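You operate a simulated robot arm through the tools that you are given. There is no shell and no other tool.

The job below is to be done with a simulated robot arm. You get a single attempt, and the scene is never put back.

JOB
Roll the green felt board flat in the cart's felt roller.
Fine: arm down, wind the sled through and back, arm up again; the board stays on the sled; leave the other boards.

Only the result counts: the job must be done as asked and must still hold three seconds after the hand-in. Knocking over, shifting, dropping, spilling or breaking anything else fails it.

ROBOT AND FRAMES
A 7-joint arm with a fingered hand, fixed in place. Base frame: the origin is on the floor under the middle of its stand, x ahead of it, y to its left, z up; the work surface is at about z = 0.62. Lengths are in m, angles in degrees, forces in N, time in s.
With the tool pointing down near the work surface it reaches from about 0.36 to 0.84 m from the base axis. Its first joint turns from -115.0 to 115.0 degrees. Payload 5 kg.
The TCP is the grasp point between the finger pads, 0.032 m short of the fingertips. In the tool frame z runs along the fingers and y along their closing line. The gripper opens to 0.16 m; its body begins 0.089 m behind the TCP. The gripper is a hand of 4 fingers: y runs from the thumb to the fingers, the wrist lies at [0, 0, -0.267] in the tool frame, and closing takes about 1.5 s.
Orientation is that of the tool frame in the base frame, as a unit quaternion [w, x, y, z]. With the fingers straight down and closing along the base's y, the tool's x points along the base's -x, its y along +y and its z along -z.

CONTROLS
- The arm moves only by the tool step_arm. Its argument "rows" is a list of rows, each a list of 3 entries, a list of its own where there are three numbers: the shift along the base's x, y, z in units of 150 mm (1.0 is 150 mm), then the turn, a rotation vector about the base's x, y, z in units of 60 degrees (1.0 is 60 degrees), then the opening, from 0 (shut) to 1 (fully open). In form: [[[x, y, z], [ax, ay, az], jaw], ...]. A call has 1 to 20 rows; each row is the pose to reach, as a shift and turn from the pose commanded when the call began. A call with a number of a shift or a turn outside -1 to 1 is refused whole. Rows are played at 5 a second. More than 0.05 m and 8.6 degrees between two rows, or a gripper value outside its range, and nothing of the call is played. A pose out of reach is approached as far as the arm can. The call stops where the force on the tool passes 40 N (or 10 N more than at its start, if that is more) or the arm is blocked; 0.2 s more then pass. The fingers move at their own pace (about 0.108 m/s each) and stop on an object; they squeeze with about 28 N. The grip force told is the motor's: it shows also when the fingers shut on nothing. Time passes only in rows, and 0.2 s behind the last, so rows that repeat a pose let the fingers close. It gives the time, the measured TCP pose, the force on the tool (base axes), the opening and the grip force at its end, in the units of the frame above (readings bear some noise), with the torque about the TCP (base axes, N m) and any sound that the robot's microphone picked up.
- Cameras (640 x 400 px; columns grow to the right, rows downward): "scene" is fixed at [0.4014, 0.6499, 1.2065]; the picture's right is [-0.88, -0.48, 0.00], its down [-0.26, 0.48, -0.83] and it looks along [0.40, -0.73, -0.55] (base axes); focal length 350 px, centre (320, 200). "wrist" rides on the gripper at [0.08, -0.004, -0.114] in the tool frame; the picture's right is [0.05, 1.00, 0.00], its down [-0.82, 0.04, -0.58] and it looks along [-0.58, 0.03, 0.82] (tool axes); focal length 265 px, centre (320, 200). There is no depth. A picture from a camera that has moved, and an enlarged one, comes with that camera's place and axes in the base frame and with its lens.
- grab_frame(camera): a new picture of that camera. It takes no simulated time.
- lift_body(by): slides the trunk up (or, below 0, down) by that many m; the arm rides with it, the base frame stays. It gives what a move gives, with no picture.
- hand_shape(shape): the hand has 4 fingers and takes this shape, open, in about a second: jaw (thumb against the fingers, like two jaws); tri (thumb and two fingers); tip (a fingertip pinch); poke (one finger out to press); point (the index stretched); flat (the hand flat); cup (the hand cupped); fist (a fist). The gripper value then closes the fingers along that shape, each until it touches; the sizes above hold for jaw. It gives what a move gives, with no picture.
- inspect(camera, box): a new picture of the part [left, top, right, bottom] of that camera's present view, enlarged. It takes no simulated time.
- job_done(): hands the job in; it is judged then, once.

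Places have to be worked out from the pictures, the camera data and where the tool is seen. Open the gripper and draw the arm clear of the work before you hand the job in, unless the task says otherwise.

The tools are called after "Emit:" as name(argument=value, ...) on one line, values as JSON. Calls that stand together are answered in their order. step_arm: Moves the arm, as the interface text tells. Its arguments: {"type":"object","properties":{"rows":{"type":"array"}},"required":["rows"]} The other tools are called the same way: lift_body (by) moves the trunk up or down; hand_shape (shape) gives the hand a shape; grab_frame (camera) takes a picture; inspect (camera, box) takes an enlarged picture of a part of a camera's view; job_done () hands the job in.

At the start:

```text
time: 0.0
tool_pos: [0.5307, 0.1228, 0.9579]
tcp_rot: [0.0, 0.0, 1.0, 0.0]
contact_force: [0.3, 0.4, -0.2]
moment: [0.01, -0.03, -0.02]
opening: 0.1595
grasp_force: 0.0
shape: jaw
trunk travel left (down, up): [-0.65, 0.34]
```

scene: 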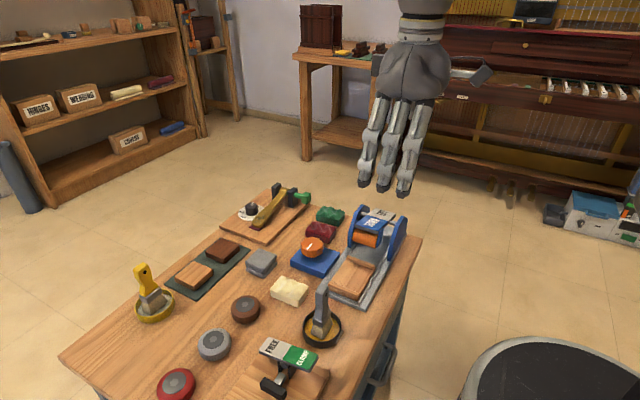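
wrist: 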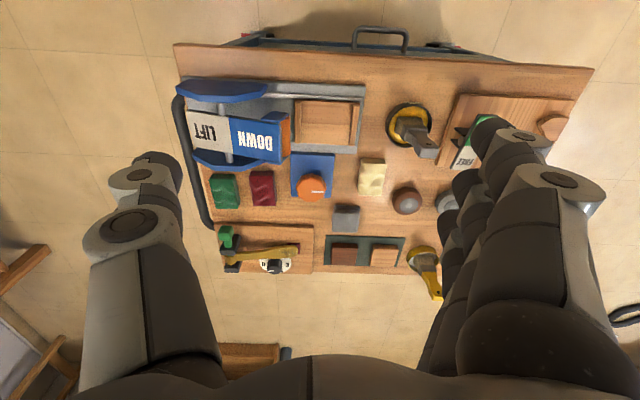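

The scene shows a cart with a blue roller press (LIFT/DOWN rocker), an orange knob, and several small items. I take enlarged pictures to identify the parts first.

Emit:
inspect(camera="scene", box=[280, 190, 440, 310])

Emit:
inspect(camera="scene", box=[120, 170, 330, 310])

Emit:
inspect(camera="wrist", box=[170, 70, 380, 210])

Emit:
inspect(camera="wrist", box=[200, 160, 450, 310])

```text
3.33 times, centred on (360, 250) of scene
camera zoom: at [0.4014, 0.6499, 1.2065], right [-0.88, -0.48, 0.0], down [-0.26, 0.48, -0.83], along [0.4, -0.73, -0.55], focal length 1168 px, centre (187, 33)
```

zoom: 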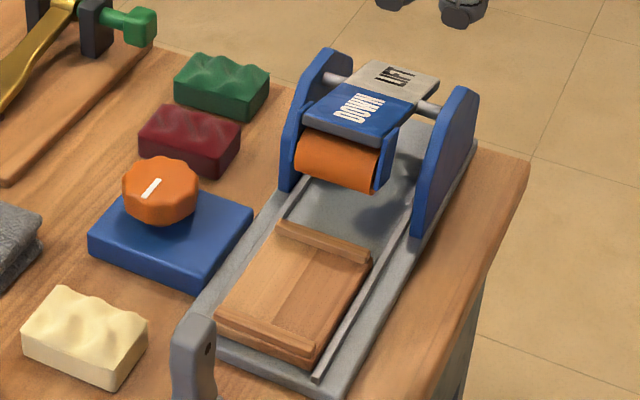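

```text
2.86 times, centred on (225, 240) of scene
camera zoom: at [0.4014, 0.6499, 1.2065], right [-0.88, -0.48, 0.0], down [-0.26, 0.48, -0.83], along [0.4, -0.73, -0.55], focal length 1001 px, centre (591, 86)
```

zoom: 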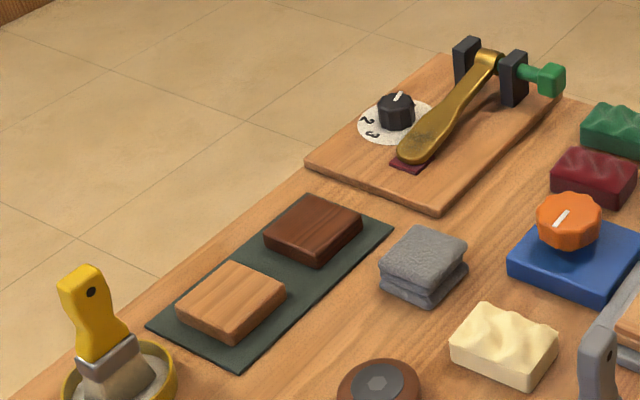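

```text
2.86 times, centred on (275, 140) of wrist
camera zoom: at [0.4513, 0.1182, 1.0718], right [-0.05, 1.0, 0.0], down [0.82, 0.04, 0.58], along [0.58, 0.03, -0.82], focal length 758 px, centre (449, 371)
```

zoom: 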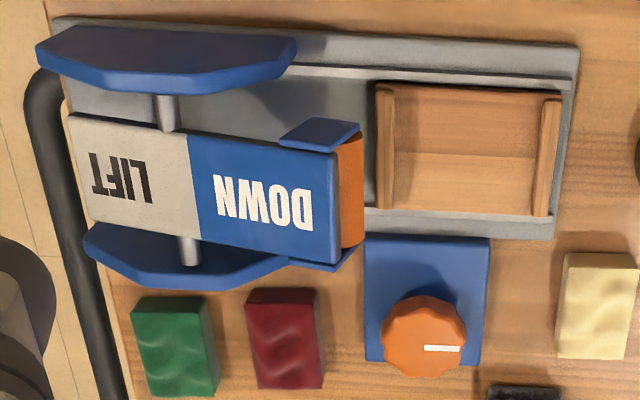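

```text
2.56 times, centred on (325, 235) of wrist
camera zoom: at [0.4513, 0.1182, 1.0718], right [-0.05, 1.0, 0.0], down [0.82, 0.04, 0.58], along [0.58, 0.03, -0.82], focal length 679 px, centre (307, 110)
```

zoom: 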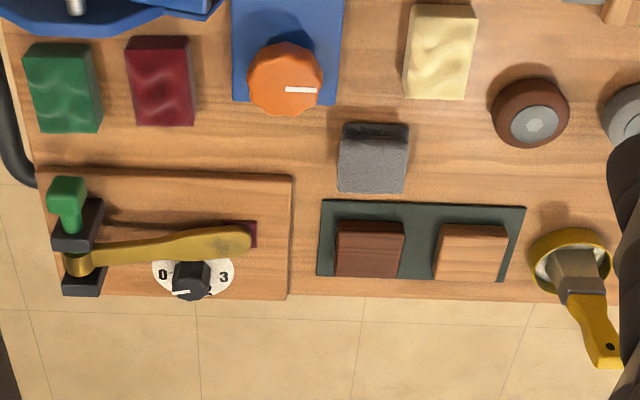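

The three wavy blocks (green ≈(0.74,-0.05), maroon ≈(0.73,0.02), cream) are the felt boards. The sled is at ≈(0.60,0.137) with its rails along y, the rocker pads LIFT/DOWN are on the roller arm, and the orange knob is at ≈(0.72,0.10). I move the hand over toward the green board, staying high, for a closer look.

Emit:
step_arm(rows=[[[0.09, -0.19, -0.1], [0, 0, 0], 1], [[0.18, -0.38, -0.2], [0, 0, 0], 1], [[0.27, -0.57, -0.3], [0, 0, 0], 1], [[0.36, -0.76, -0.4], [0, 0, 0], 1], [[0.45, -0.95, -0.5], [0, 0, 0], 1], [[0.45, -0.95, -0.5], [0, 0, 0], 1]])

Emit:
grab_frame(camera="wrist")

Emit:
grab_frame(camera="scene")

```text
time: 1.4
tool_pos: [0.5974, -0.0161, 0.8828]
tcp_rot: [0.0, 0.0, 1.0, 0.0]
contact_force: [0.3, 0.7, 0.1]
moment: [-0.04, 0.04, -0.02]
opening: 0.1598
grasp_force: 0.0
shape: jaw
trunk travel left (down, up): [-0.65, 0.34]
```

```text
taken
camera wrist: at [0.5178, -0.0202, 0.9971], right [-0.05, 1.0, 0.0], down [0.82, 0.04, 0.58], along [0.58, 0.03, -0.82], focal length 265 px, centre (320, 200)
```

wrist: 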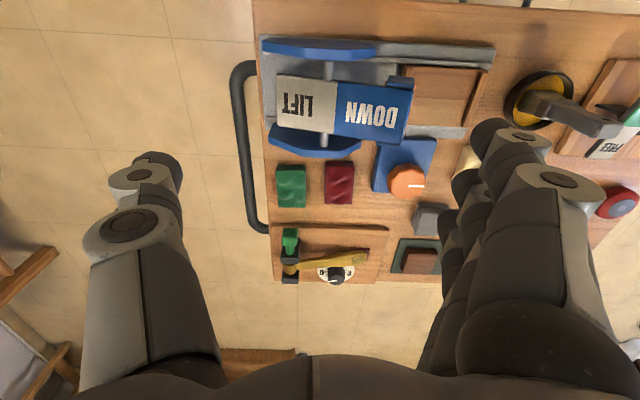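

```text
taken
```

scene: 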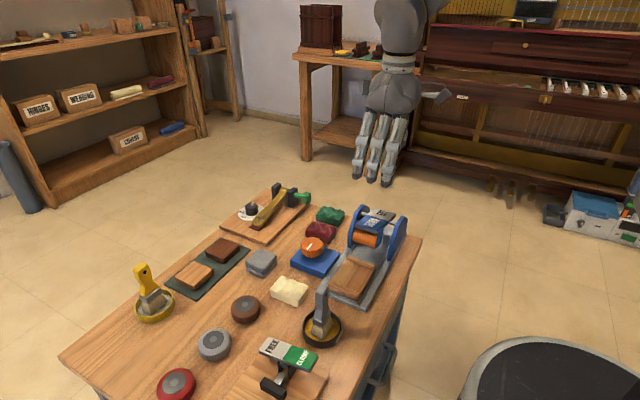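

Both views agree on green at ≈(0.745,-0.054). I enlarge the wrist view to get sizes and details.

Emit:
inspect(camera="wrist", box=[240, 25, 400, 125])

Emit:
inspect(camera="wrist", box=[260, 130, 420, 230])

Emit:
inspect(camera="wrist", box=[360, 30, 520, 130])

Emit:
inspect(camera="wrist", box=[260, 210, 420, 310])

```text
4.00 times, centred on (320, 75) of wrist
camera zoom: at [0.5178, -0.0202, 0.9971], right [-0.05, 1.0, 0.0], down [0.82, 0.04, 0.58], along [0.58, 0.03, -0.82], focal length 1062 px, centre (320, 700)
```

zoom: 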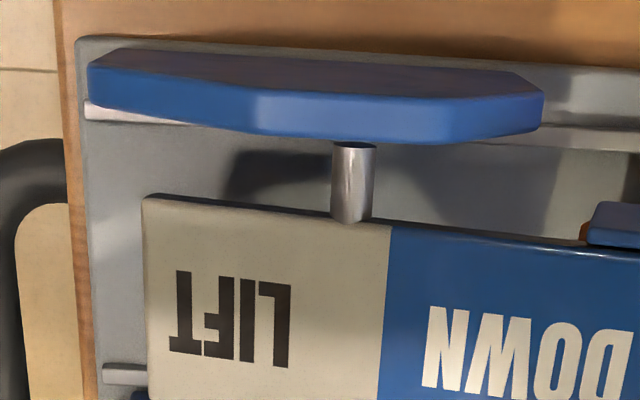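

```text
4.00 times, centred on (340, 180) of wrist
camera zoom: at [0.5178, -0.0202, 0.9971], right [-0.05, 1.0, 0.0], down [0.82, 0.04, 0.58], along [0.58, 0.03, -0.82], focal length 1062 px, centre (240, 280)
```

zoom: 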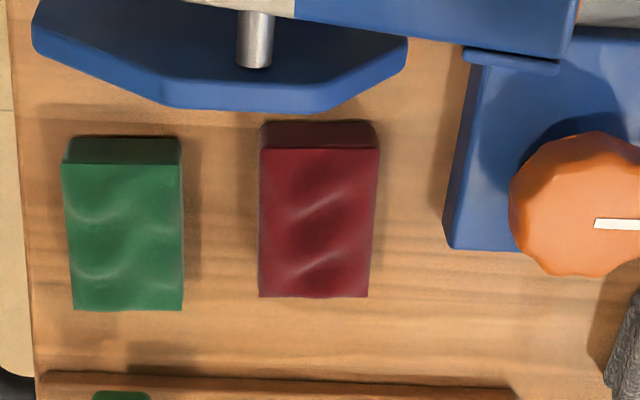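

```text
4.00 times, centred on (440, 80) of wrist
camera zoom: at [0.5178, -0.0202, 0.9971], right [-0.05, 1.0, 0.0], down [0.82, 0.04, 0.58], along [0.58, 0.03, -0.82], focal length 1062 px, centre (-160, 680)
```

zoom: 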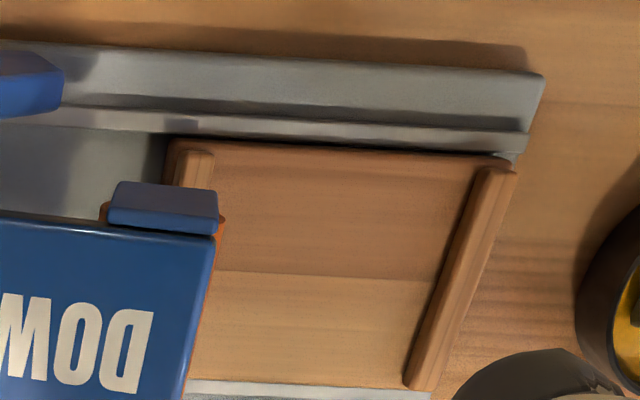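

```text
4.00 times, centred on (340, 260) of wrist
camera zoom: at [0.5178, -0.0202, 0.9971], right [-0.05, 1.0, 0.0], down [0.82, 0.04, 0.58], along [0.58, 0.03, -0.82], focal length 1062 px, centre (240, -40)
```

zoom: 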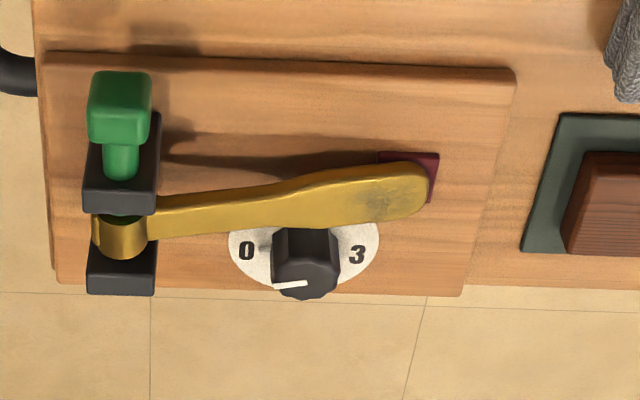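

Green board: x≈0.717–0.785, y≈-0.077…-0.032, top ≈0.645; the gap to the maroon board is about 29 mm. I look at the finger thickness in the scene view before choosing a grasp.

Emit:
inspect(camera="scene", box=[320, 80, 480, 200])

Emit:
hand_shape(shape="tip")

Emit:
inspect(camera="scene", box=[320, 80, 480, 200])

Emit:
grab_frame(camera="wrist")

```text
3.33 times, centred on (400, 140) of scene
camera zoom: at [0.4014, 0.6499, 1.2065], right [-0.88, -0.48, 0.0], down [-0.26, 0.48, -0.83], along [0.4, -0.73, -0.55], focal length 1168 px, centre (53, 400)
```

zoom: 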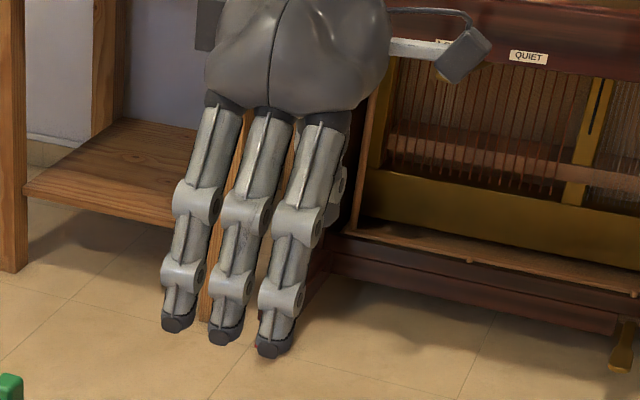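

```text
time: 2.3
tool_pos: [0.5976, -0.0162, 0.8825]
tcp_rot: [-0.001, 0.0, 1.0, 0.0]
contact_force: [-0.4, -0.1, 1.0]
moment: [0.0, 0.0, -0.01]
opening: 0.1599
grasp_force: 0.0
shape: tip
trunk travel left (down, up): [-0.65, 0.34]
```

```text
3.33 times, centred on (400, 140) of scene
camera zoom: at [0.4014, 0.6499, 1.2065], right [-0.88, -0.48, 0.0], down [-0.26, 0.48, -0.83], along [0.4, -0.73, -0.55], focal length 1168 px, centre (53, 400)
```

zoom: 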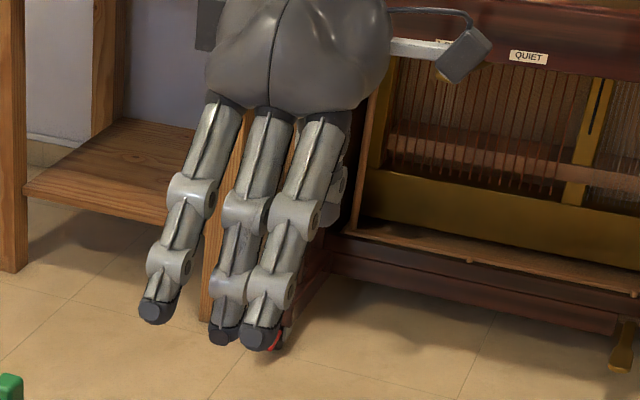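

```text
taken
camera wrist: at [0.5175, -0.0201, 0.9972], right [-0.05, 1.0, 0.0], down [0.82, 0.04, 0.58], along [0.58, 0.03, -0.82], focal length 265 px, centre (320, 200)
```

wrist: 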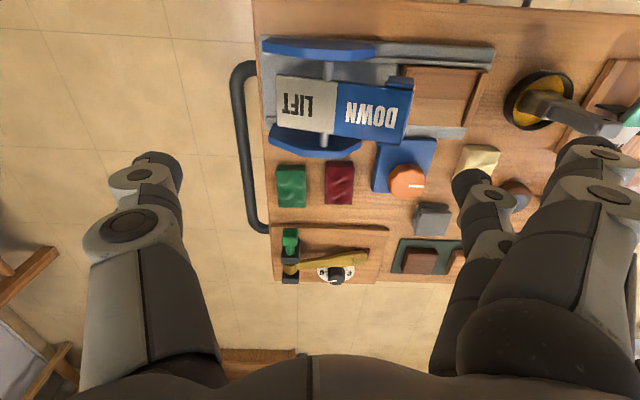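

In "tip" shape only the middle finger stays straight and the outer ones splay, which is worse beside the maroon board, so I return to jaw. Then I hover above the green board at TCP z≈0.77 (roller uprights top out near 0.73) to measure the gap at close range.

Emit:
hand_shape(shape="jaw")

Emit:
step_arm(rows=[[[0.2, -0.05, -0.1], [0, 0, 0], 1], [[0.4, -0.1, -0.2], [0, 0, 0], 1], [[0.6, -0.15, -0.3], [0, 0, 0], 1], [[0.8, -0.2, -0.5], [0, 0, 0], 1], [[1.0, -0.25, -0.7], [0, 0, 0], 1], [[1.0, -0.25, -0.75], [0, 0, 0], 1], [[1.0, -0.25, -0.75], [0, 0, 0], 1]])

Emit:
grab_frame(camera="wrist")

Emit:
inspect(camera="scene", box=[240, 120, 440, 260])

```text
time: 3.2
tool_pos: [0.5971, -0.0152, 0.8835]
tcp_rot: [0.0, 0.0, 1.0, 0.0]
contact_force: [-0.4, 0.2, -0.1]
moment: [0.0, 0.01, 0.0]
opening: 0.1599
grasp_force: 0.1
shape: jaw
trunk travel left (down, up): [-0.65, 0.34]
```

```text
time: 4.8
tool_pos: [0.7494, -0.0592, 0.769]
tcp_rot: [0.001, 0.0, 1.0, -0.001]
contact_force: [0.4, 0.2, 0.3]
moment: [0.01, 0.02, 0.0]
opening: 0.1598
grasp_force: 0.1
shape: jaw
trunk travel left (down, up): [-0.65, 0.34]
```

```text
taken
camera wrist: at [0.6691, -0.0632, 0.8827], right [-0.05, 1.0, 0.0], down [0.82, 0.04, 0.58], along [0.58, 0.03, -0.82], focal length 265 px, centre (320, 200)
```

wrist: 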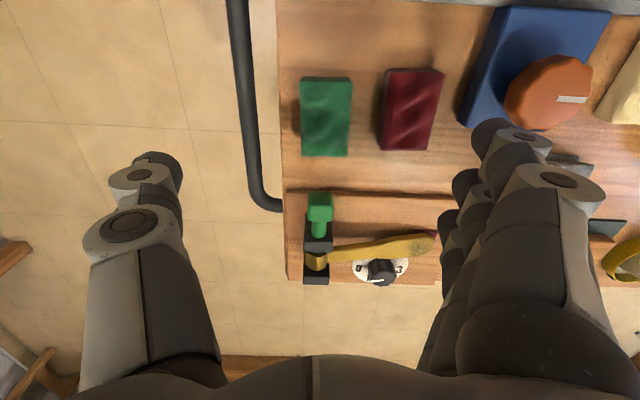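

```text
2.86 times, centred on (340, 190) of scene
camera zoom: at [0.4014, 0.6499, 1.2065], right [-0.88, -0.48, 0.0], down [-0.26, 0.48, -0.83], along [0.4, -0.73, -0.55], focal length 1001 px, centre (263, 229)
```

zoom: 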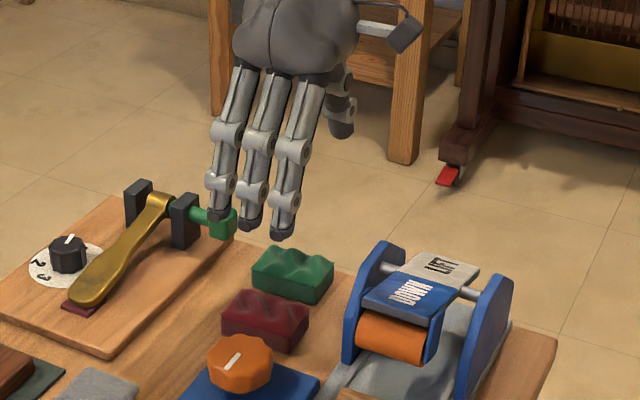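

The green and maroon boards are clearly visible below. I enlarge to measure their edges more precisely.

Emit:
inspect(camera="wrist", box=[270, 60, 470, 185])

Emit:
inspect(camera="wrist", box=[260, 170, 460, 295])

```text
3.20 times, centred on (370, 122) of wrist
camera zoom: at [0.6691, -0.0632, 0.8827], right [-0.05, 1.0, 0.0], down [0.82, 0.04, 0.58], along [0.58, 0.03, -0.82], focal length 849 px, centre (160, 448)
```

zoom: 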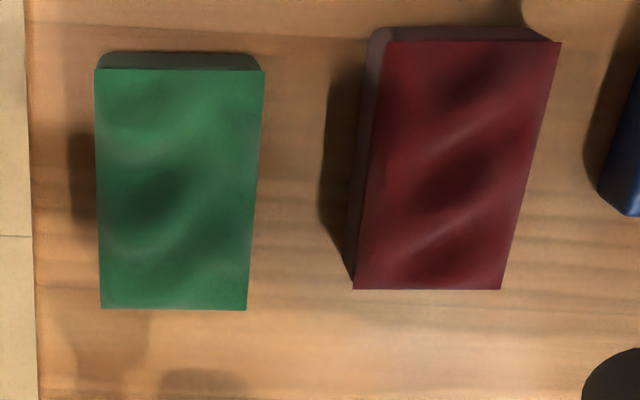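

```text
3.20 times, centred on (360, 232) of wrist
camera zoom: at [0.6691, -0.0632, 0.8827], right [-0.05, 1.0, 0.0], down [0.82, 0.04, 0.58], along [0.58, 0.03, -0.82], focal length 849 px, centre (192, 96)
```

zoom: 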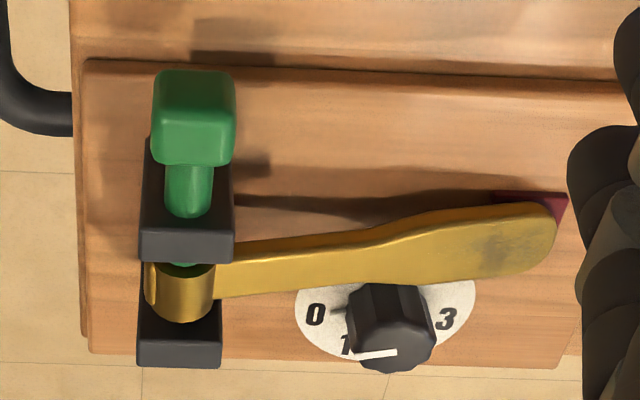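

Measured: green board centre ≈(0.750,-0.054), 68×45×25 mm, yawed about +2.3°; the gap to maroon is ≈30 mm. I narrow the fingers to about 0.07 m here, in the air, to see how thick and how slanted they are.

Emit:
step_arm(rows=[[[0, 0, 0], [0, 0, 0], 0.45], [[0, 0, 0], [0, 0, 0], 0.45], [[0, 0, 0], [0, 0, 0], 0.45], [[0, 0, 0], [0, 0, 0], 0.45], [[0, 0, 0], [0, 0, 0], 0.45]])

Emit:
grab_frame(camera="wrist")

Emit:
inspect(camera="scene", box=[280, 100, 420, 240])

```text
time: 6.0
tool_pos: [0.7486, -0.059, 0.7687]
tcp_rot: [0.0, 0.001, 1.0, 0.0]
contact_force: [0.0, -0.8, 0.6]
moment: [0.0, -0.04, 0.03]
opening: 0.0729
grasp_force: 0.1
shape: jaw
trunk travel left (down, up): [-0.65, 0.34]
```

```text
taken
camera wrist: at [0.6691, -0.0632, 0.8827], right [-0.05, 1.0, 0.0], down [0.82, 0.04, 0.58], along [0.58, 0.03, -0.82], focal length 265 px, centre (320, 200)
```

wrist: 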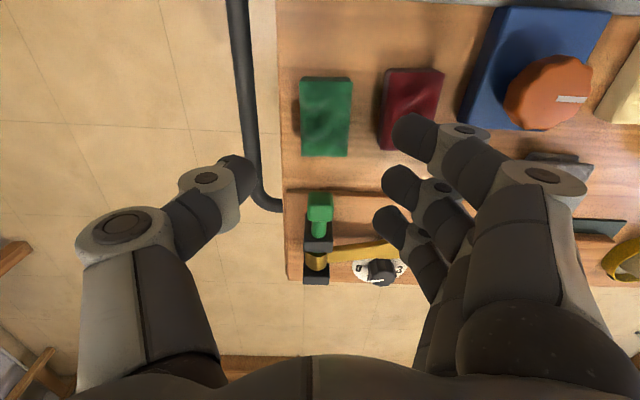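

```text
2.86 times, centred on (350, 170) of scene
camera zoom: at [0.4014, 0.6499, 1.2065], right [-0.88, -0.48, 0.0], down [-0.26, 0.48, -0.83], along [0.4, -0.73, -0.55], focal length 1001 px, centre (234, 286)
```

zoom: 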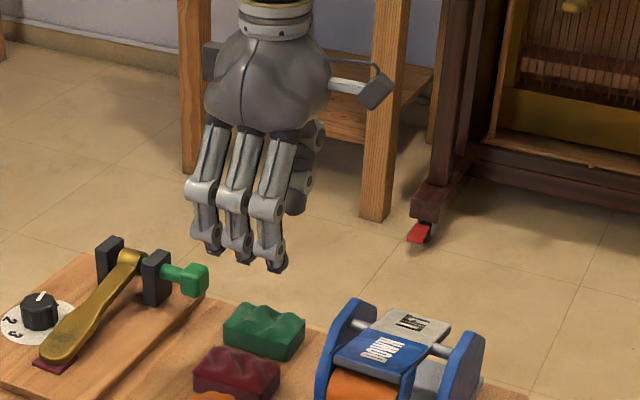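

The fingers curl inward when narrowed (~25° tilt at 0.07), so they would not fit a 30 mm gap for a direct grasp. Fully open they are straight, so I consider sliding the green board ~22 mm toward -y with the straight fingers in the gap first. I open again and check the fingertip thickness.

Emit:
step_arm(rows=[[[0, 0, 0], [0, 0, 0], 1], [[0, 0, 0], [0, 0, 0], 1], [[0, 0, 0], [0, 0, 0], 1], [[0, 0, 0], [0, 0, 0], 1], [[0, 0, 0], [0, 0, 0], 1]])

Emit:
inspect(camera="wrist", box=[420, 90, 620, 215])

Emit:
inspect(camera="wrist", box=[80, 120, 280, 245])

Emit:
inspect(camera="scene", box=[290, 150, 390, 220])

```text
time: 7.2
tool_pos: [0.7488, -0.0589, 0.7683]
tcp_rot: [0.0, 0.001, 1.0, 0.001]
contact_force: [-0.5, -0.5, 0.6]
moment: [-0.01, -0.06, 0.0]
opening: 0.1598
grasp_force: 0.0
shape: jaw
trunk travel left (down, up): [-0.65, 0.34]
```

```text
3.20 times, centred on (520, 152) of wrist
camera zoom: at [0.6691, -0.0632, 0.8827], right [-0.05, 1.0, 0.0], down [0.82, 0.04, 0.58], along [0.58, 0.03, -0.82], focal length 849 px, centre (-320, 352)
```

zoom: 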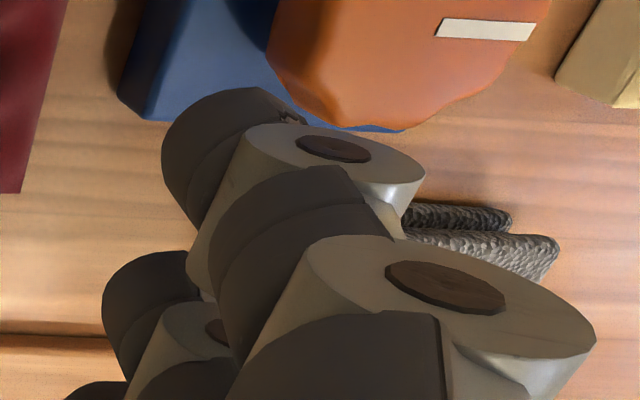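

```text
3.20 times, centred on (180, 182) of wrist
camera zoom: at [0.6691, -0.0632, 0.8827], right [-0.05, 1.0, 0.0], down [0.82, 0.04, 0.58], along [0.58, 0.03, -0.82], focal length 849 px, centre (768, 256)
```

zoom: 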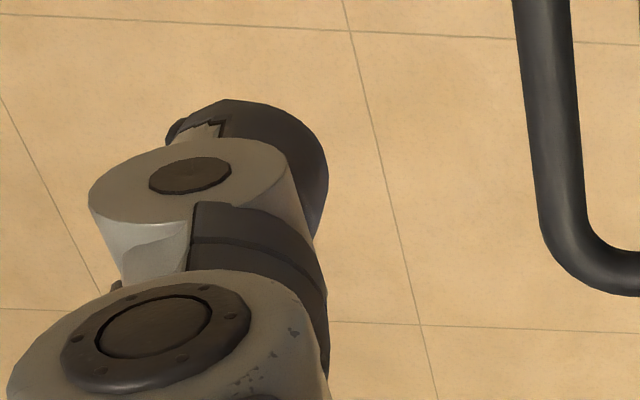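

```text
5.71 times, centred on (340, 185) of scene
camera zoom: at [0.4014, 0.6499, 1.2065], right [-0.88, -0.48, 0.0], down [-0.26, 0.48, -0.83], along [0.4, -0.73, -0.55], focal length 2003 px, centre (206, 286)
```

zoom: 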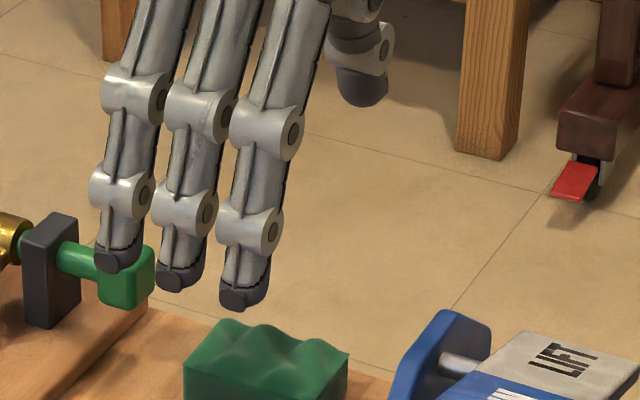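

Fingertips are about 22 mm thick and straight when fully open, so they fit the 30 mm gap. I move to put the three +y fingers over the gap (TCP y≈-0.1075, yaw +2.3°), stopping above the boards to verify.

Emit:
step_arm(rows=[[[0.01, -0.15, -0.05], [0, 0, 0.0385], 1], [[0.03, -0.335, -0.15], [0, 0, 0.0385], 1], [[0.035, -0.335, -0.3], [0, 0, 0.0385], 1], [[0.035, -0.335, -0.469], [0, 0, 0.0385], 1], [[0.035, -0.335, -0.469], [0, 0, 0.0385], 1]])

Emit:
grab_frame(camera="wrist")

Emit:
inspect(camera="wrist", box=[400, 60, 560, 160])

Emit:
inspect(camera="scene", box=[280, 160, 380, 250])

```text
time: 8.4
tool_pos: [0.755, -0.1073, 0.6981]
tcp_rot: [0.0, -0.02, 1.0, 0.0]
contact_force: [0.5, -0.7, -0.9]
moment: [0.01, -0.04, -0.02]
opening: 0.1599
grasp_force: 0.0
shape: jaw
trunk travel left (down, up): [-0.65, 0.34]
```

```text
taken
camera wrist: at [0.6748, -0.1153, 0.812], right [-0.09, 1.0, 0.0], down [0.81, 0.07, 0.58], along [0.58, 0.05, -0.82], focal length 265 px, centre (320, 200)
```

wrist: 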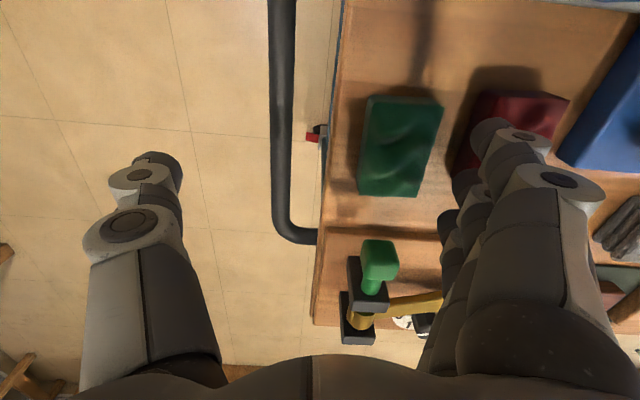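

```text
4.00 times, centred on (480, 110) of wrist
camera zoom: at [0.6748, -0.1153, 0.812], right [-0.09, 1.0, 0.0], down [0.81, 0.07, 0.58], along [0.58, 0.05, -0.82], focal length 1062 px, centre (-320, 560)
```

zoom: 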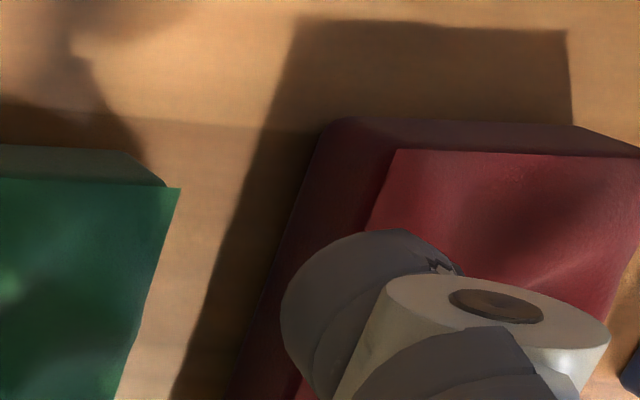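

```text
4.44 times, centred on (330, 205) of scene
camera zoom: at [0.4014, 0.6499, 1.2065], right [-0.88, -0.48, 0.0], down [-0.26, 0.48, -0.83], along [0.4, -0.73, -0.55], focal length 1558 px, centre (276, 178)
```

zoom: 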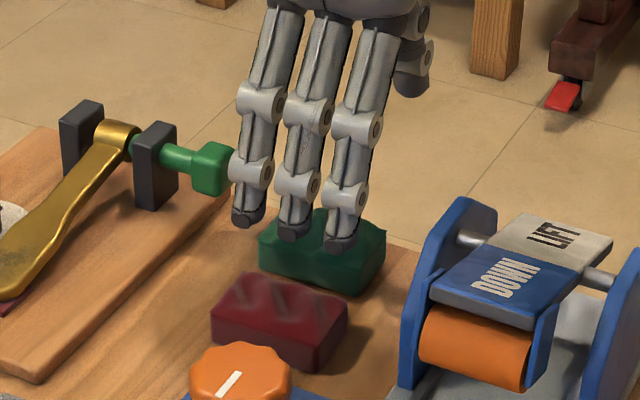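

The finger tips look right over the gap, but I want to confirm just above board height. I lower to tips ≈5 mm above the board tops and check again.

Emit:
step_arm(rows=[[[0, 0, -0.06], [0, 0, 0], 1], [[0, 0, -0.12], [0, 0, 0], 1], [[0, 0, -0.12], [0, 0, 0], 1]])

Emit:
inspect(camera="wrist", box=[360, 60, 560, 185])

Emit:
inspect(camera="scene", box=[290, 180, 370, 240])

```text
time: 9.2
tool_pos: [0.7546, -0.1088, 0.6802]
tcp_rot: [0.0, -0.02, 1.0, 0.0]
contact_force: [1.0, 0.1, 0.1]
moment: [0.0, -0.04, -0.01]
opening: 0.1597
grasp_force: 0.0
shape: jaw
trunk travel left (down, up): [-0.65, 0.34]
```

```text
3.20 times, centred on (460, 122) of wrist
camera zoom: at [0.6745, -0.115, 0.7946], right [-0.09, 1.0, 0.0], down [0.81, 0.07, 0.58], along [0.58, 0.05, -0.82], focal length 849 px, centre (-128, 448)
```

zoom: 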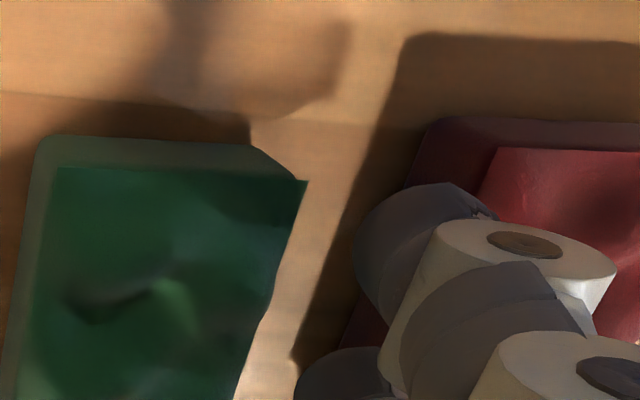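

```text
6.67 times, centred on (330, 210) of scene
camera zoom: at [0.4014, 0.6499, 1.2065], right [-0.88, -0.48, 0.0], down [-0.26, 0.48, -0.83], along [0.4, -0.73, -0.55], focal length 2336 px, centre (253, 133)
```

zoom: 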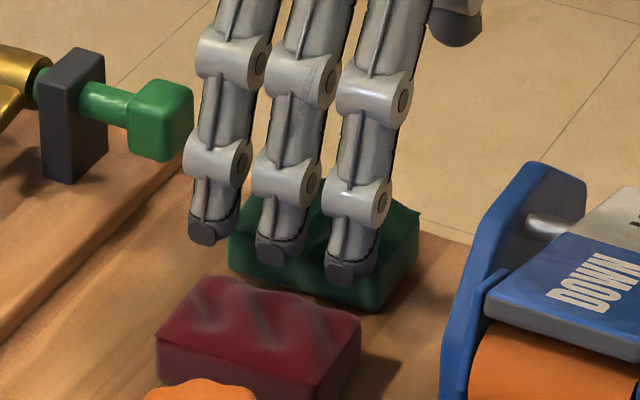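

Geometry check: finger pads ≈4 mm off the green side, and ≈5 mm to maroon. I descend to tips ≈7 mm above the table and then slide the green board 20 mm toward -y.

Emit:
step_arm(rows=[[[0, 0, -0.05], [0, 0, 0], 1], [[0, 0, -0.1], [0, 0, 0], 1], [[0, 0, -0.15], [0, 0, 0], 1], [[0, 0, -0.15], [0, 0, 0], 1]])

Emit:
inspect(camera="scene", box=[290, 180, 370, 240])

Emit:
inspect(camera="wrist", box=[360, 60, 560, 185])

```text
time: 10.2
tool_pos: [0.7546, -0.1078, 0.6583]
tcp_rot: [0.0, -0.02, 1.0, 0.0]
contact_force: [0.3, 0.3, 0.0]
moment: [0.0, -0.06, -0.02]
opening: 0.1601
grasp_force: 0.0
shape: jaw
trunk travel left (down, up): [-0.65, 0.34]
```

```text
6.67 times, centred on (330, 210) of scene
camera zoom: at [0.4014, 0.6499, 1.2065], right [-0.88, -0.48, 0.0], down [-0.26, 0.48, -0.83], along [0.4, -0.73, -0.55], focal length 2336 px, centre (253, 133)
```

zoom: 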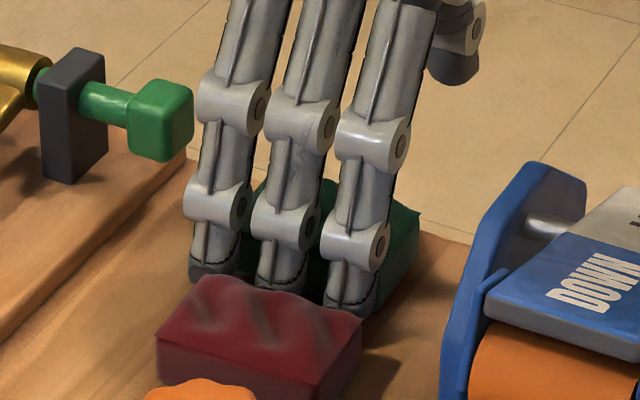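

```text
3.20 times, centred on (460, 122) of wrist
camera zoom: at [0.6748, -0.1151, 0.7734], right [-0.09, 1.0, 0.0], down [0.81, 0.07, 0.58], along [0.58, 0.05, -0.82], focal length 849 px, centre (-128, 448)
```

zoom: 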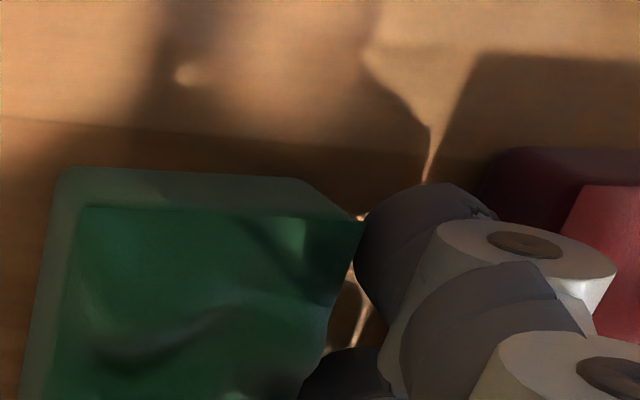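

Fingers sit in the gap without contact on either board. Now I push slowly toward -y by 24 mm (4 mm free travel + 20 mm slide).

Emit:
step_arm(rows=[[[0.001, -0.03, 0], [0, 0, 0], 1], [[0.002, -0.06, 0], [0, 0, 0], 1], [[0.004, -0.09, 0], [0, 0, 0], 1], [[0.005, -0.12, 0], [0, 0, 0], 1], [[0.006, -0.15, 0], [0, 0, 0], 1], [[0.006, -0.16, 0], [0, 0, 0], 1], [[0.006, -0.16, 0], [0, 0, 0], 1]])

Emit:
inspect(camera="wrist", box=[300, 60, 560, 222])

Emit:
inspect(camera="scene", box=[290, 180, 370, 240])

```text
time: 11.8
tool_pos: [0.7564, -0.1309, 0.6576]
tcp_rot: [0.0, -0.02, 1.0, 0.0]
contact_force: [-0.4, -0.9, -0.6]
moment: [-0.01, 0.03, 0.04]
opening: 0.1599
grasp_force: 0.2
shape: jaw
trunk travel left (down, up): [-0.65, 0.34]
```

```text
2.46 times, centred on (430, 141) of wrist
camera zoom: at [0.6761, -0.1389, 0.7725], right [-0.09, 1.0, 0.0], down [0.81, 0.07, 0.58], along [0.57, 0.05, -0.82], focal length 653 px, centre (49, 345)
```

zoom: 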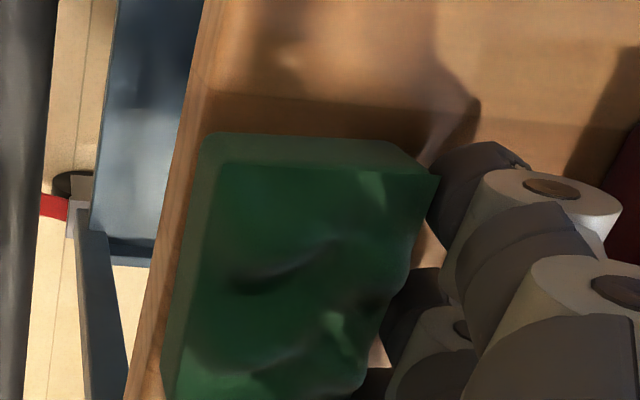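

```text
6.67 times, centred on (330, 210) of scene
camera zoom: at [0.4014, 0.6499, 1.2065], right [-0.88, -0.48, 0.0], down [-0.26, 0.48, -0.83], along [0.4, -0.73, -0.55], focal length 2336 px, centre (253, 133)
```

zoom: 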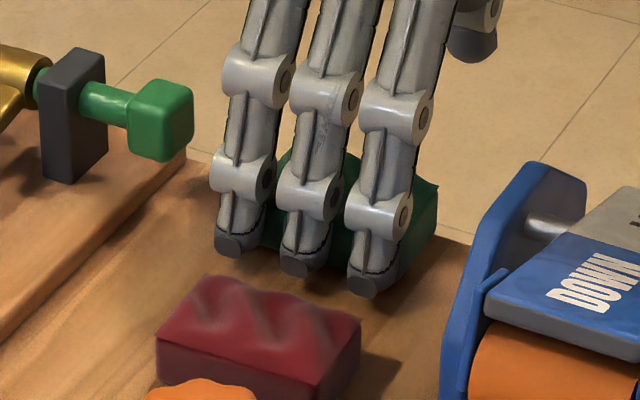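

The board slid cleanly (gap to maroon now ≈50 mm) and is still on the table. I back off, rise, narrow the hand to ≈0.063 m, and centre over the board's new centre ≈(0.750,-0.074).

Emit:
step_arm(rows=[[[0, 0.03, 0], [0, 0, 0], 1], [[0, 0.03, 0.2], [0, 0, 0], 1], [[0, 0.03, 0.45], [0, 0, 0], 1], [[-0.01, 0.2, 0.6], [0, 0, 0], 0.7], [[-0.03, 0.383, 0.6], [0, 0, 0], 0.39], [[-0.03, 0.383, 0.6], [0, 0, 0], 0.39], [[-0.03, 0.383, 0.6], [0, 0, 0], 0.39], [[-0.03, 0.383, 0.6], [0, 0, 0], 0.39], [[-0.03, 0.383, 0.6], [0, 0, 0], 0.39]])

Emit:
grab_frame(camera="wrist")

Emit:
inspect(camera="wrist", box=[260, 60, 460, 185])

```text
time: 13.8
tool_pos: [0.7507, -0.0762, 0.7516]
tcp_rot: [0.0, -0.019, 1.0, 0.0]
contact_force: [-0.5, 0.0, -0.3]
moment: [0.0, -0.01, 0.01]
opening: 0.0631
grasp_force: 0.1
shape: jaw
trunk travel left (down, up): [-0.65, 0.34]
```

```text
taken
camera wrist: at [0.6716, -0.0828, 0.8647], right [-0.09, 1.0, 0.0], down [0.81, 0.07, 0.58], along [0.57, 0.05, -0.82], focal length 265 px, centre (320, 200)
```

wrist: 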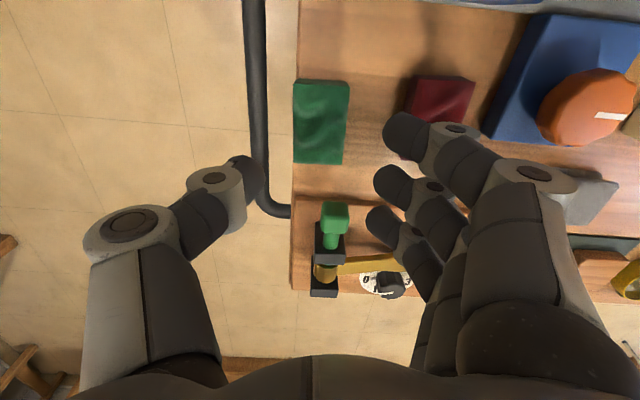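

```text
3.20 times, centred on (360, 122) of wrist
camera zoom: at [0.6716, -0.0828, 0.8647], right [-0.09, 1.0, 0.0], down [0.81, 0.07, 0.58], along [0.57, 0.05, -0.82], focal length 849 px, centre (192, 448)
```

zoom: 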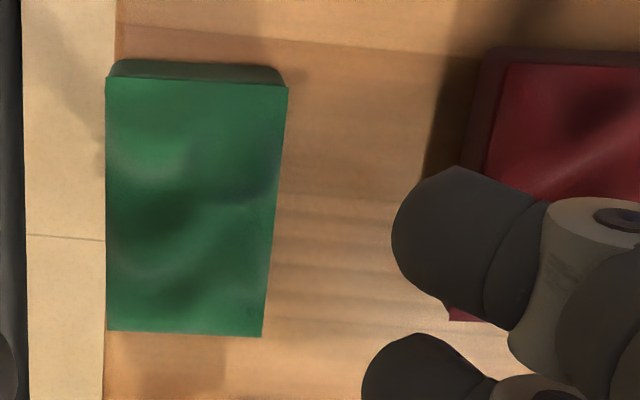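

The board is centred under the TCP to within 1 mm and aligned. I narrow slightly to 0.057 and descend in two stages, to z≈0.668 first, checking clearance to maroon.

Emit:
step_arm(rows=[[[0, 0, -0.1], [0, 0, 0], 0.355], [[0, 0, -0.25], [0, 0, 0], 0.355], [[0, 0, -0.4], [0, 0, 0], 0.355], [[0, 0, -0.5], [0, 0, 0], 0.355], [[0, 0, -0.545], [0, 0, 0], 0.355], [[0, 0, -0.545], [0, 0, 0], 0.355]])

Emit:
grab_frame(camera="wrist")

Emit:
inspect(camera="scene", box=[290, 170, 380, 240])

```text
time: 15.2
tool_pos: [0.75, -0.0758, 0.6689]
tcp_rot: [0.0, -0.02, 1.0, 0.0]
contact_force: [-0.1, 0.9, -0.2]
moment: [0.0, 0.03, 0.02]
opening: 0.0576
grasp_force: 0.1
shape: jaw
trunk travel left (down, up): [-0.65, 0.34]
```

```text
taken
camera wrist: at [0.6699, -0.0829, 0.782], right [-0.09, 1.0, 0.0], down [0.81, 0.07, 0.58], along [0.57, 0.05, -0.82], focal length 265 px, centre (320, 200)
```

wrist: 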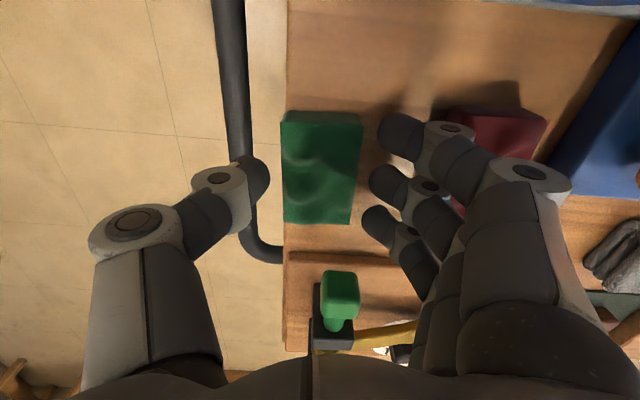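

```text
5.71 times, centred on (335, 205) of scene
camera zoom: at [0.4014, 0.6499, 1.2065], right [-0.88, -0.48, 0.0], down [-0.26, 0.48, -0.83], along [0.4, -0.73, -0.55], focal length 2003 px, centre (234, 171)
```

zoom: 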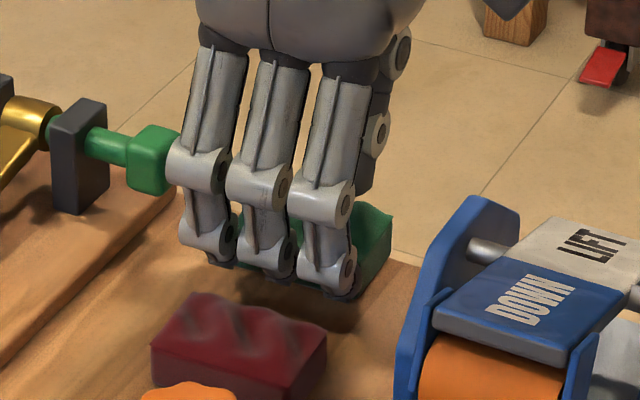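

Finger tips straddle the green board with clear space to maroon and the T-handle. I descend the last 13 mm (pads at mid-height of the board) and then close.

Emit:
step_arm(rows=[[[0, 0, -0.045], [0, 0, 0], 0.355], [[0, 0, -0.085], [0, 0, 0], 0.355], [[0, 0, -0.085], [0, 0, 0], 0.355]])

Emit:
inspect(camera="scene", box=[290, 170, 380, 240])

Emit:
grab_frame(camera="wrist")

```text
time: 16.0
tool_pos: [0.7511, -0.0758, 0.6546]
tcp_rot: [0.0, -0.02, 1.0, 0.001]
contact_force: [-0.1, 0.4, 0.3]
moment: [-0.02, 0.0, -0.01]
opening: 0.0576
grasp_force: 0.0
shape: jaw
trunk travel left (down, up): [-0.65, 0.34]
```

```text
5.71 times, centred on (335, 205) of scene
camera zoom: at [0.4014, 0.6499, 1.2065], right [-0.88, -0.48, 0.0], down [-0.26, 0.48, -0.83], along [0.4, -0.73, -0.55], focal length 2003 px, centre (234, 171)
```

zoom: 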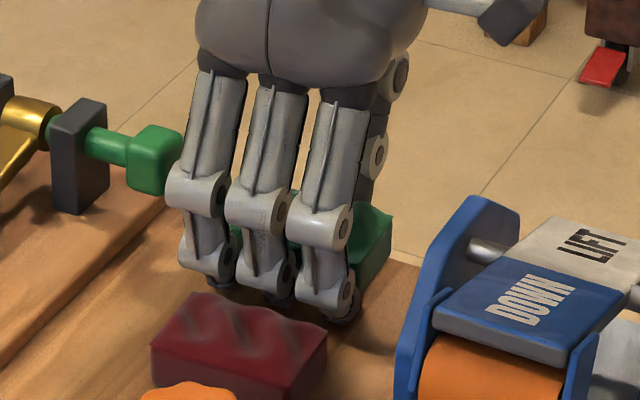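

```text
taken
camera wrist: at [0.6702, -0.0826, 0.7693], right [-0.09, 1.0, 0.0], down [0.81, 0.07, 0.58], along [0.58, 0.05, -0.82], focal length 265 px, centre (320, 200)
```

wrist: 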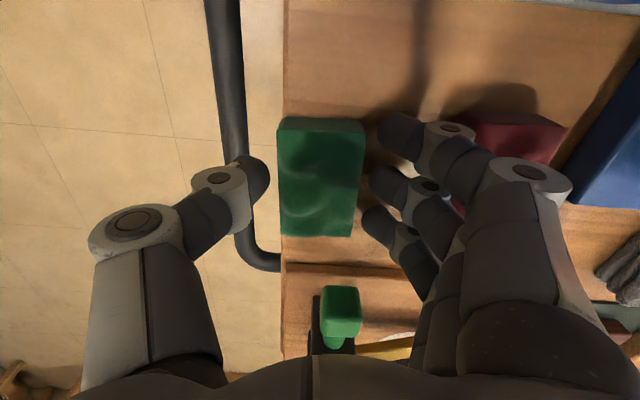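

No contact and good placement. I close the hand on the board.

Emit:
step_arm(rows=[[[0, 0, 0], [0, 0, 0], 0.3], [[0, 0, 0], [0, 0, 0], 0.25], [[0, 0, 0], [0, 0, 0], 0.2], [[0, 0, 0], [0, 0, 0], 0.15], [[0, 0, 0], [0, 0, 0], 0.15], [[0, 0, 0], [0, 0, 0], 0.15], [[0, 0, 0], [0, 0, 0], 0.15]])

Emit:
grab_frame(camera="wrist")

Emit:
inspect(camera="scene", box=[290, 170, 380, 240])

```text
time: 17.6
tool_pos: [0.7506, -0.0751, 0.6542]
tcp_rot: [0.001, -0.02, 1.0, 0.0]
contact_force: [-0.4, -0.9, -0.3]
moment: [0.0, -0.01, 0.01]
opening: 0.0401
grasp_force: 28.1
shape: jaw
trunk travel left (down, up): [-0.65, 0.34]
```

```text
taken
camera wrist: at [0.6702, -0.0826, 0.7694], right [-0.09, 1.0, 0.0], down [0.81, 0.07, 0.58], along [0.57, 0.05, -0.82], focal length 265 px, centre (320, 200)
```

wrist: 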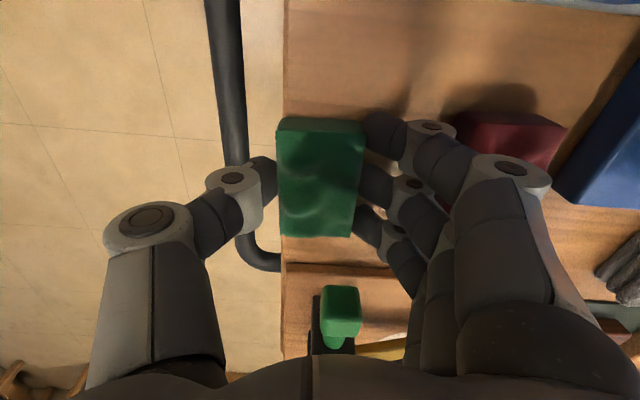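

```text
5.71 times, centred on (335, 205) of scene
camera zoom: at [0.4014, 0.6499, 1.2065], right [-0.88, -0.48, 0.0], down [-0.26, 0.48, -0.83], along [0.4, -0.73, -0.55], focal length 2003 px, centre (234, 171)
```

zoom: 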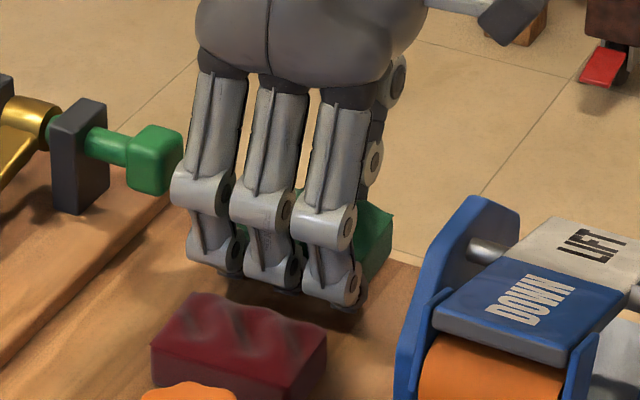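

The board is gripped (28 N). I lift it straight up by 0.15 m, slowly, and check it is held.

Emit:
step_arm(rows=[[[0, 0, 0.06], [0, 0, 0], 0.15], [[0, 0, 0.15], [0, 0, 0], 0.15], [[0, 0, 0.3], [0, 0, 0], 0.15], [[0, 0, 0.5], [0, 0, 0], 0.15], [[0, 0, 0.7], [0, 0, 0], 0.15], [[0, 0, 0.9], [0, 0, 0], 0.15], [[0, 0, 1.0], [0, 0, 0], 0.15], [[0, 0, 1.0], [0, 0, 0], 0.15]])

Emit:
grab_frame(camera="wrist")

Emit:
grab_frame(camera="scene")

```text
time: 19.4
tool_pos: [0.7471, -0.0758, 0.8071]
tcp_rot: [-0.001, -0.02, 1.0, 0.0]
contact_force: [-0.8, 0.4, 0.2]
moment: [-0.02, 0.0, -0.03]
opening: 0.0403
grasp_force: 28.4
shape: jaw
trunk travel left (down, up): [-0.65, 0.34]
```

```text
taken
camera wrist: at [0.6692, -0.0824, 0.9202], right [-0.09, 1.0, 0.0], down [0.81, 0.07, 0.58], along [0.57, 0.05, -0.82], focal length 265 px, centre (320, 200)
```

wrist: 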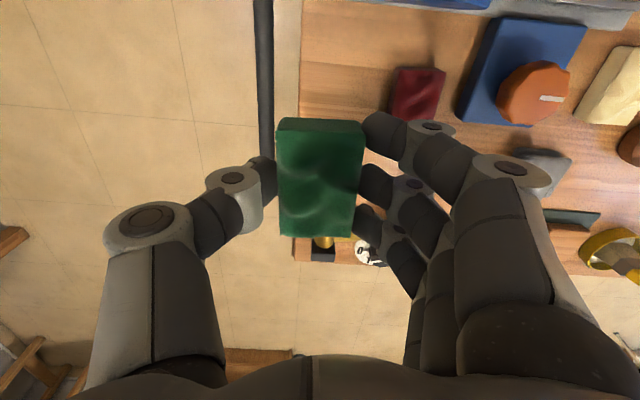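

```text
taken
```

scene: 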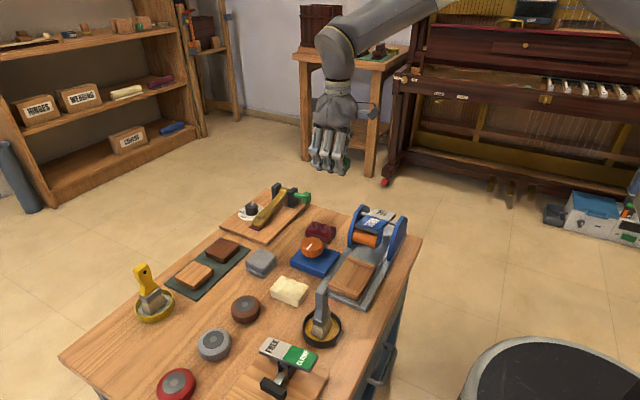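

The board is held level. I carry it up and over toward the sled while turning the hand about -59° (board's long axis to lie along the sled travel, camera on the free +y side).

Emit:
step_arm(rows=[[[0, 0, 0.15], [0, 0, -0.14], 0.15], [[-0.1, 0.14, 0.2], [0, 0, -0.28], 0.15], [[-0.25, 0.28, 0.2], [0, 0, -0.42], 0.15], [[-0.4, 0.45, 0.2], [0, 0, -0.56], 0.15], [[-0.55, 0.63, 0.2], [0, 0, -0.7], 0.15], [[-0.7, 0.82, 0.2], [0, 0, -0.84], 0.15], [[-0.86, 1.0, 0.2], [0, 0, -0.98], 0.15], [[-0.86, 1.0, 0.2], [0, 0, -0.98], 0.15]])

Emit:
grab_frame(camera="wrist")

Emit:
grab_frame(camera="scene")

```text
time: 21.2
tool_pos: [0.6203, 0.0743, 0.8368]
tcp_rot: [0.0, 0.474, 0.881, 0.0]
contact_force: [0.0, 0.5, 0.4]
moment: [-0.04, 0.0, 0.01]
opening: 0.0401
grasp_force: 28.6
shape: jaw
trunk travel left (down, up): [-0.65, 0.34]
```

```text
taken
camera wrist: at [0.5734, 0.1399, 0.9493], right [0.81, 0.59, 0.0], down [0.48, -0.66, 0.58], along [0.34, -0.47, -0.82], focal length 265 px, centre (320, 200)
```

wrist: 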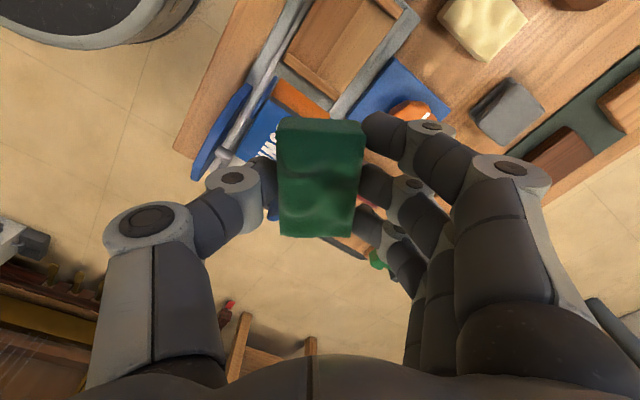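

```text
taken
```

scene: 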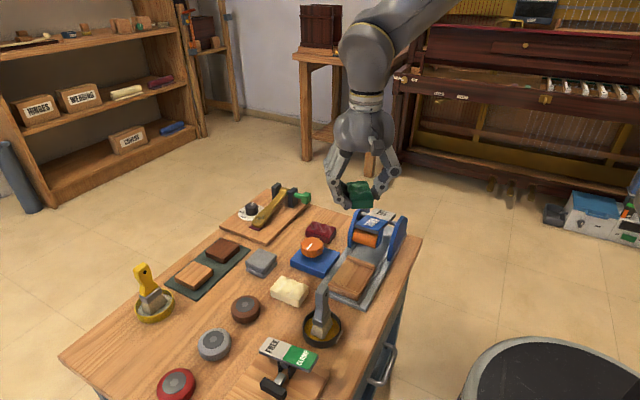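

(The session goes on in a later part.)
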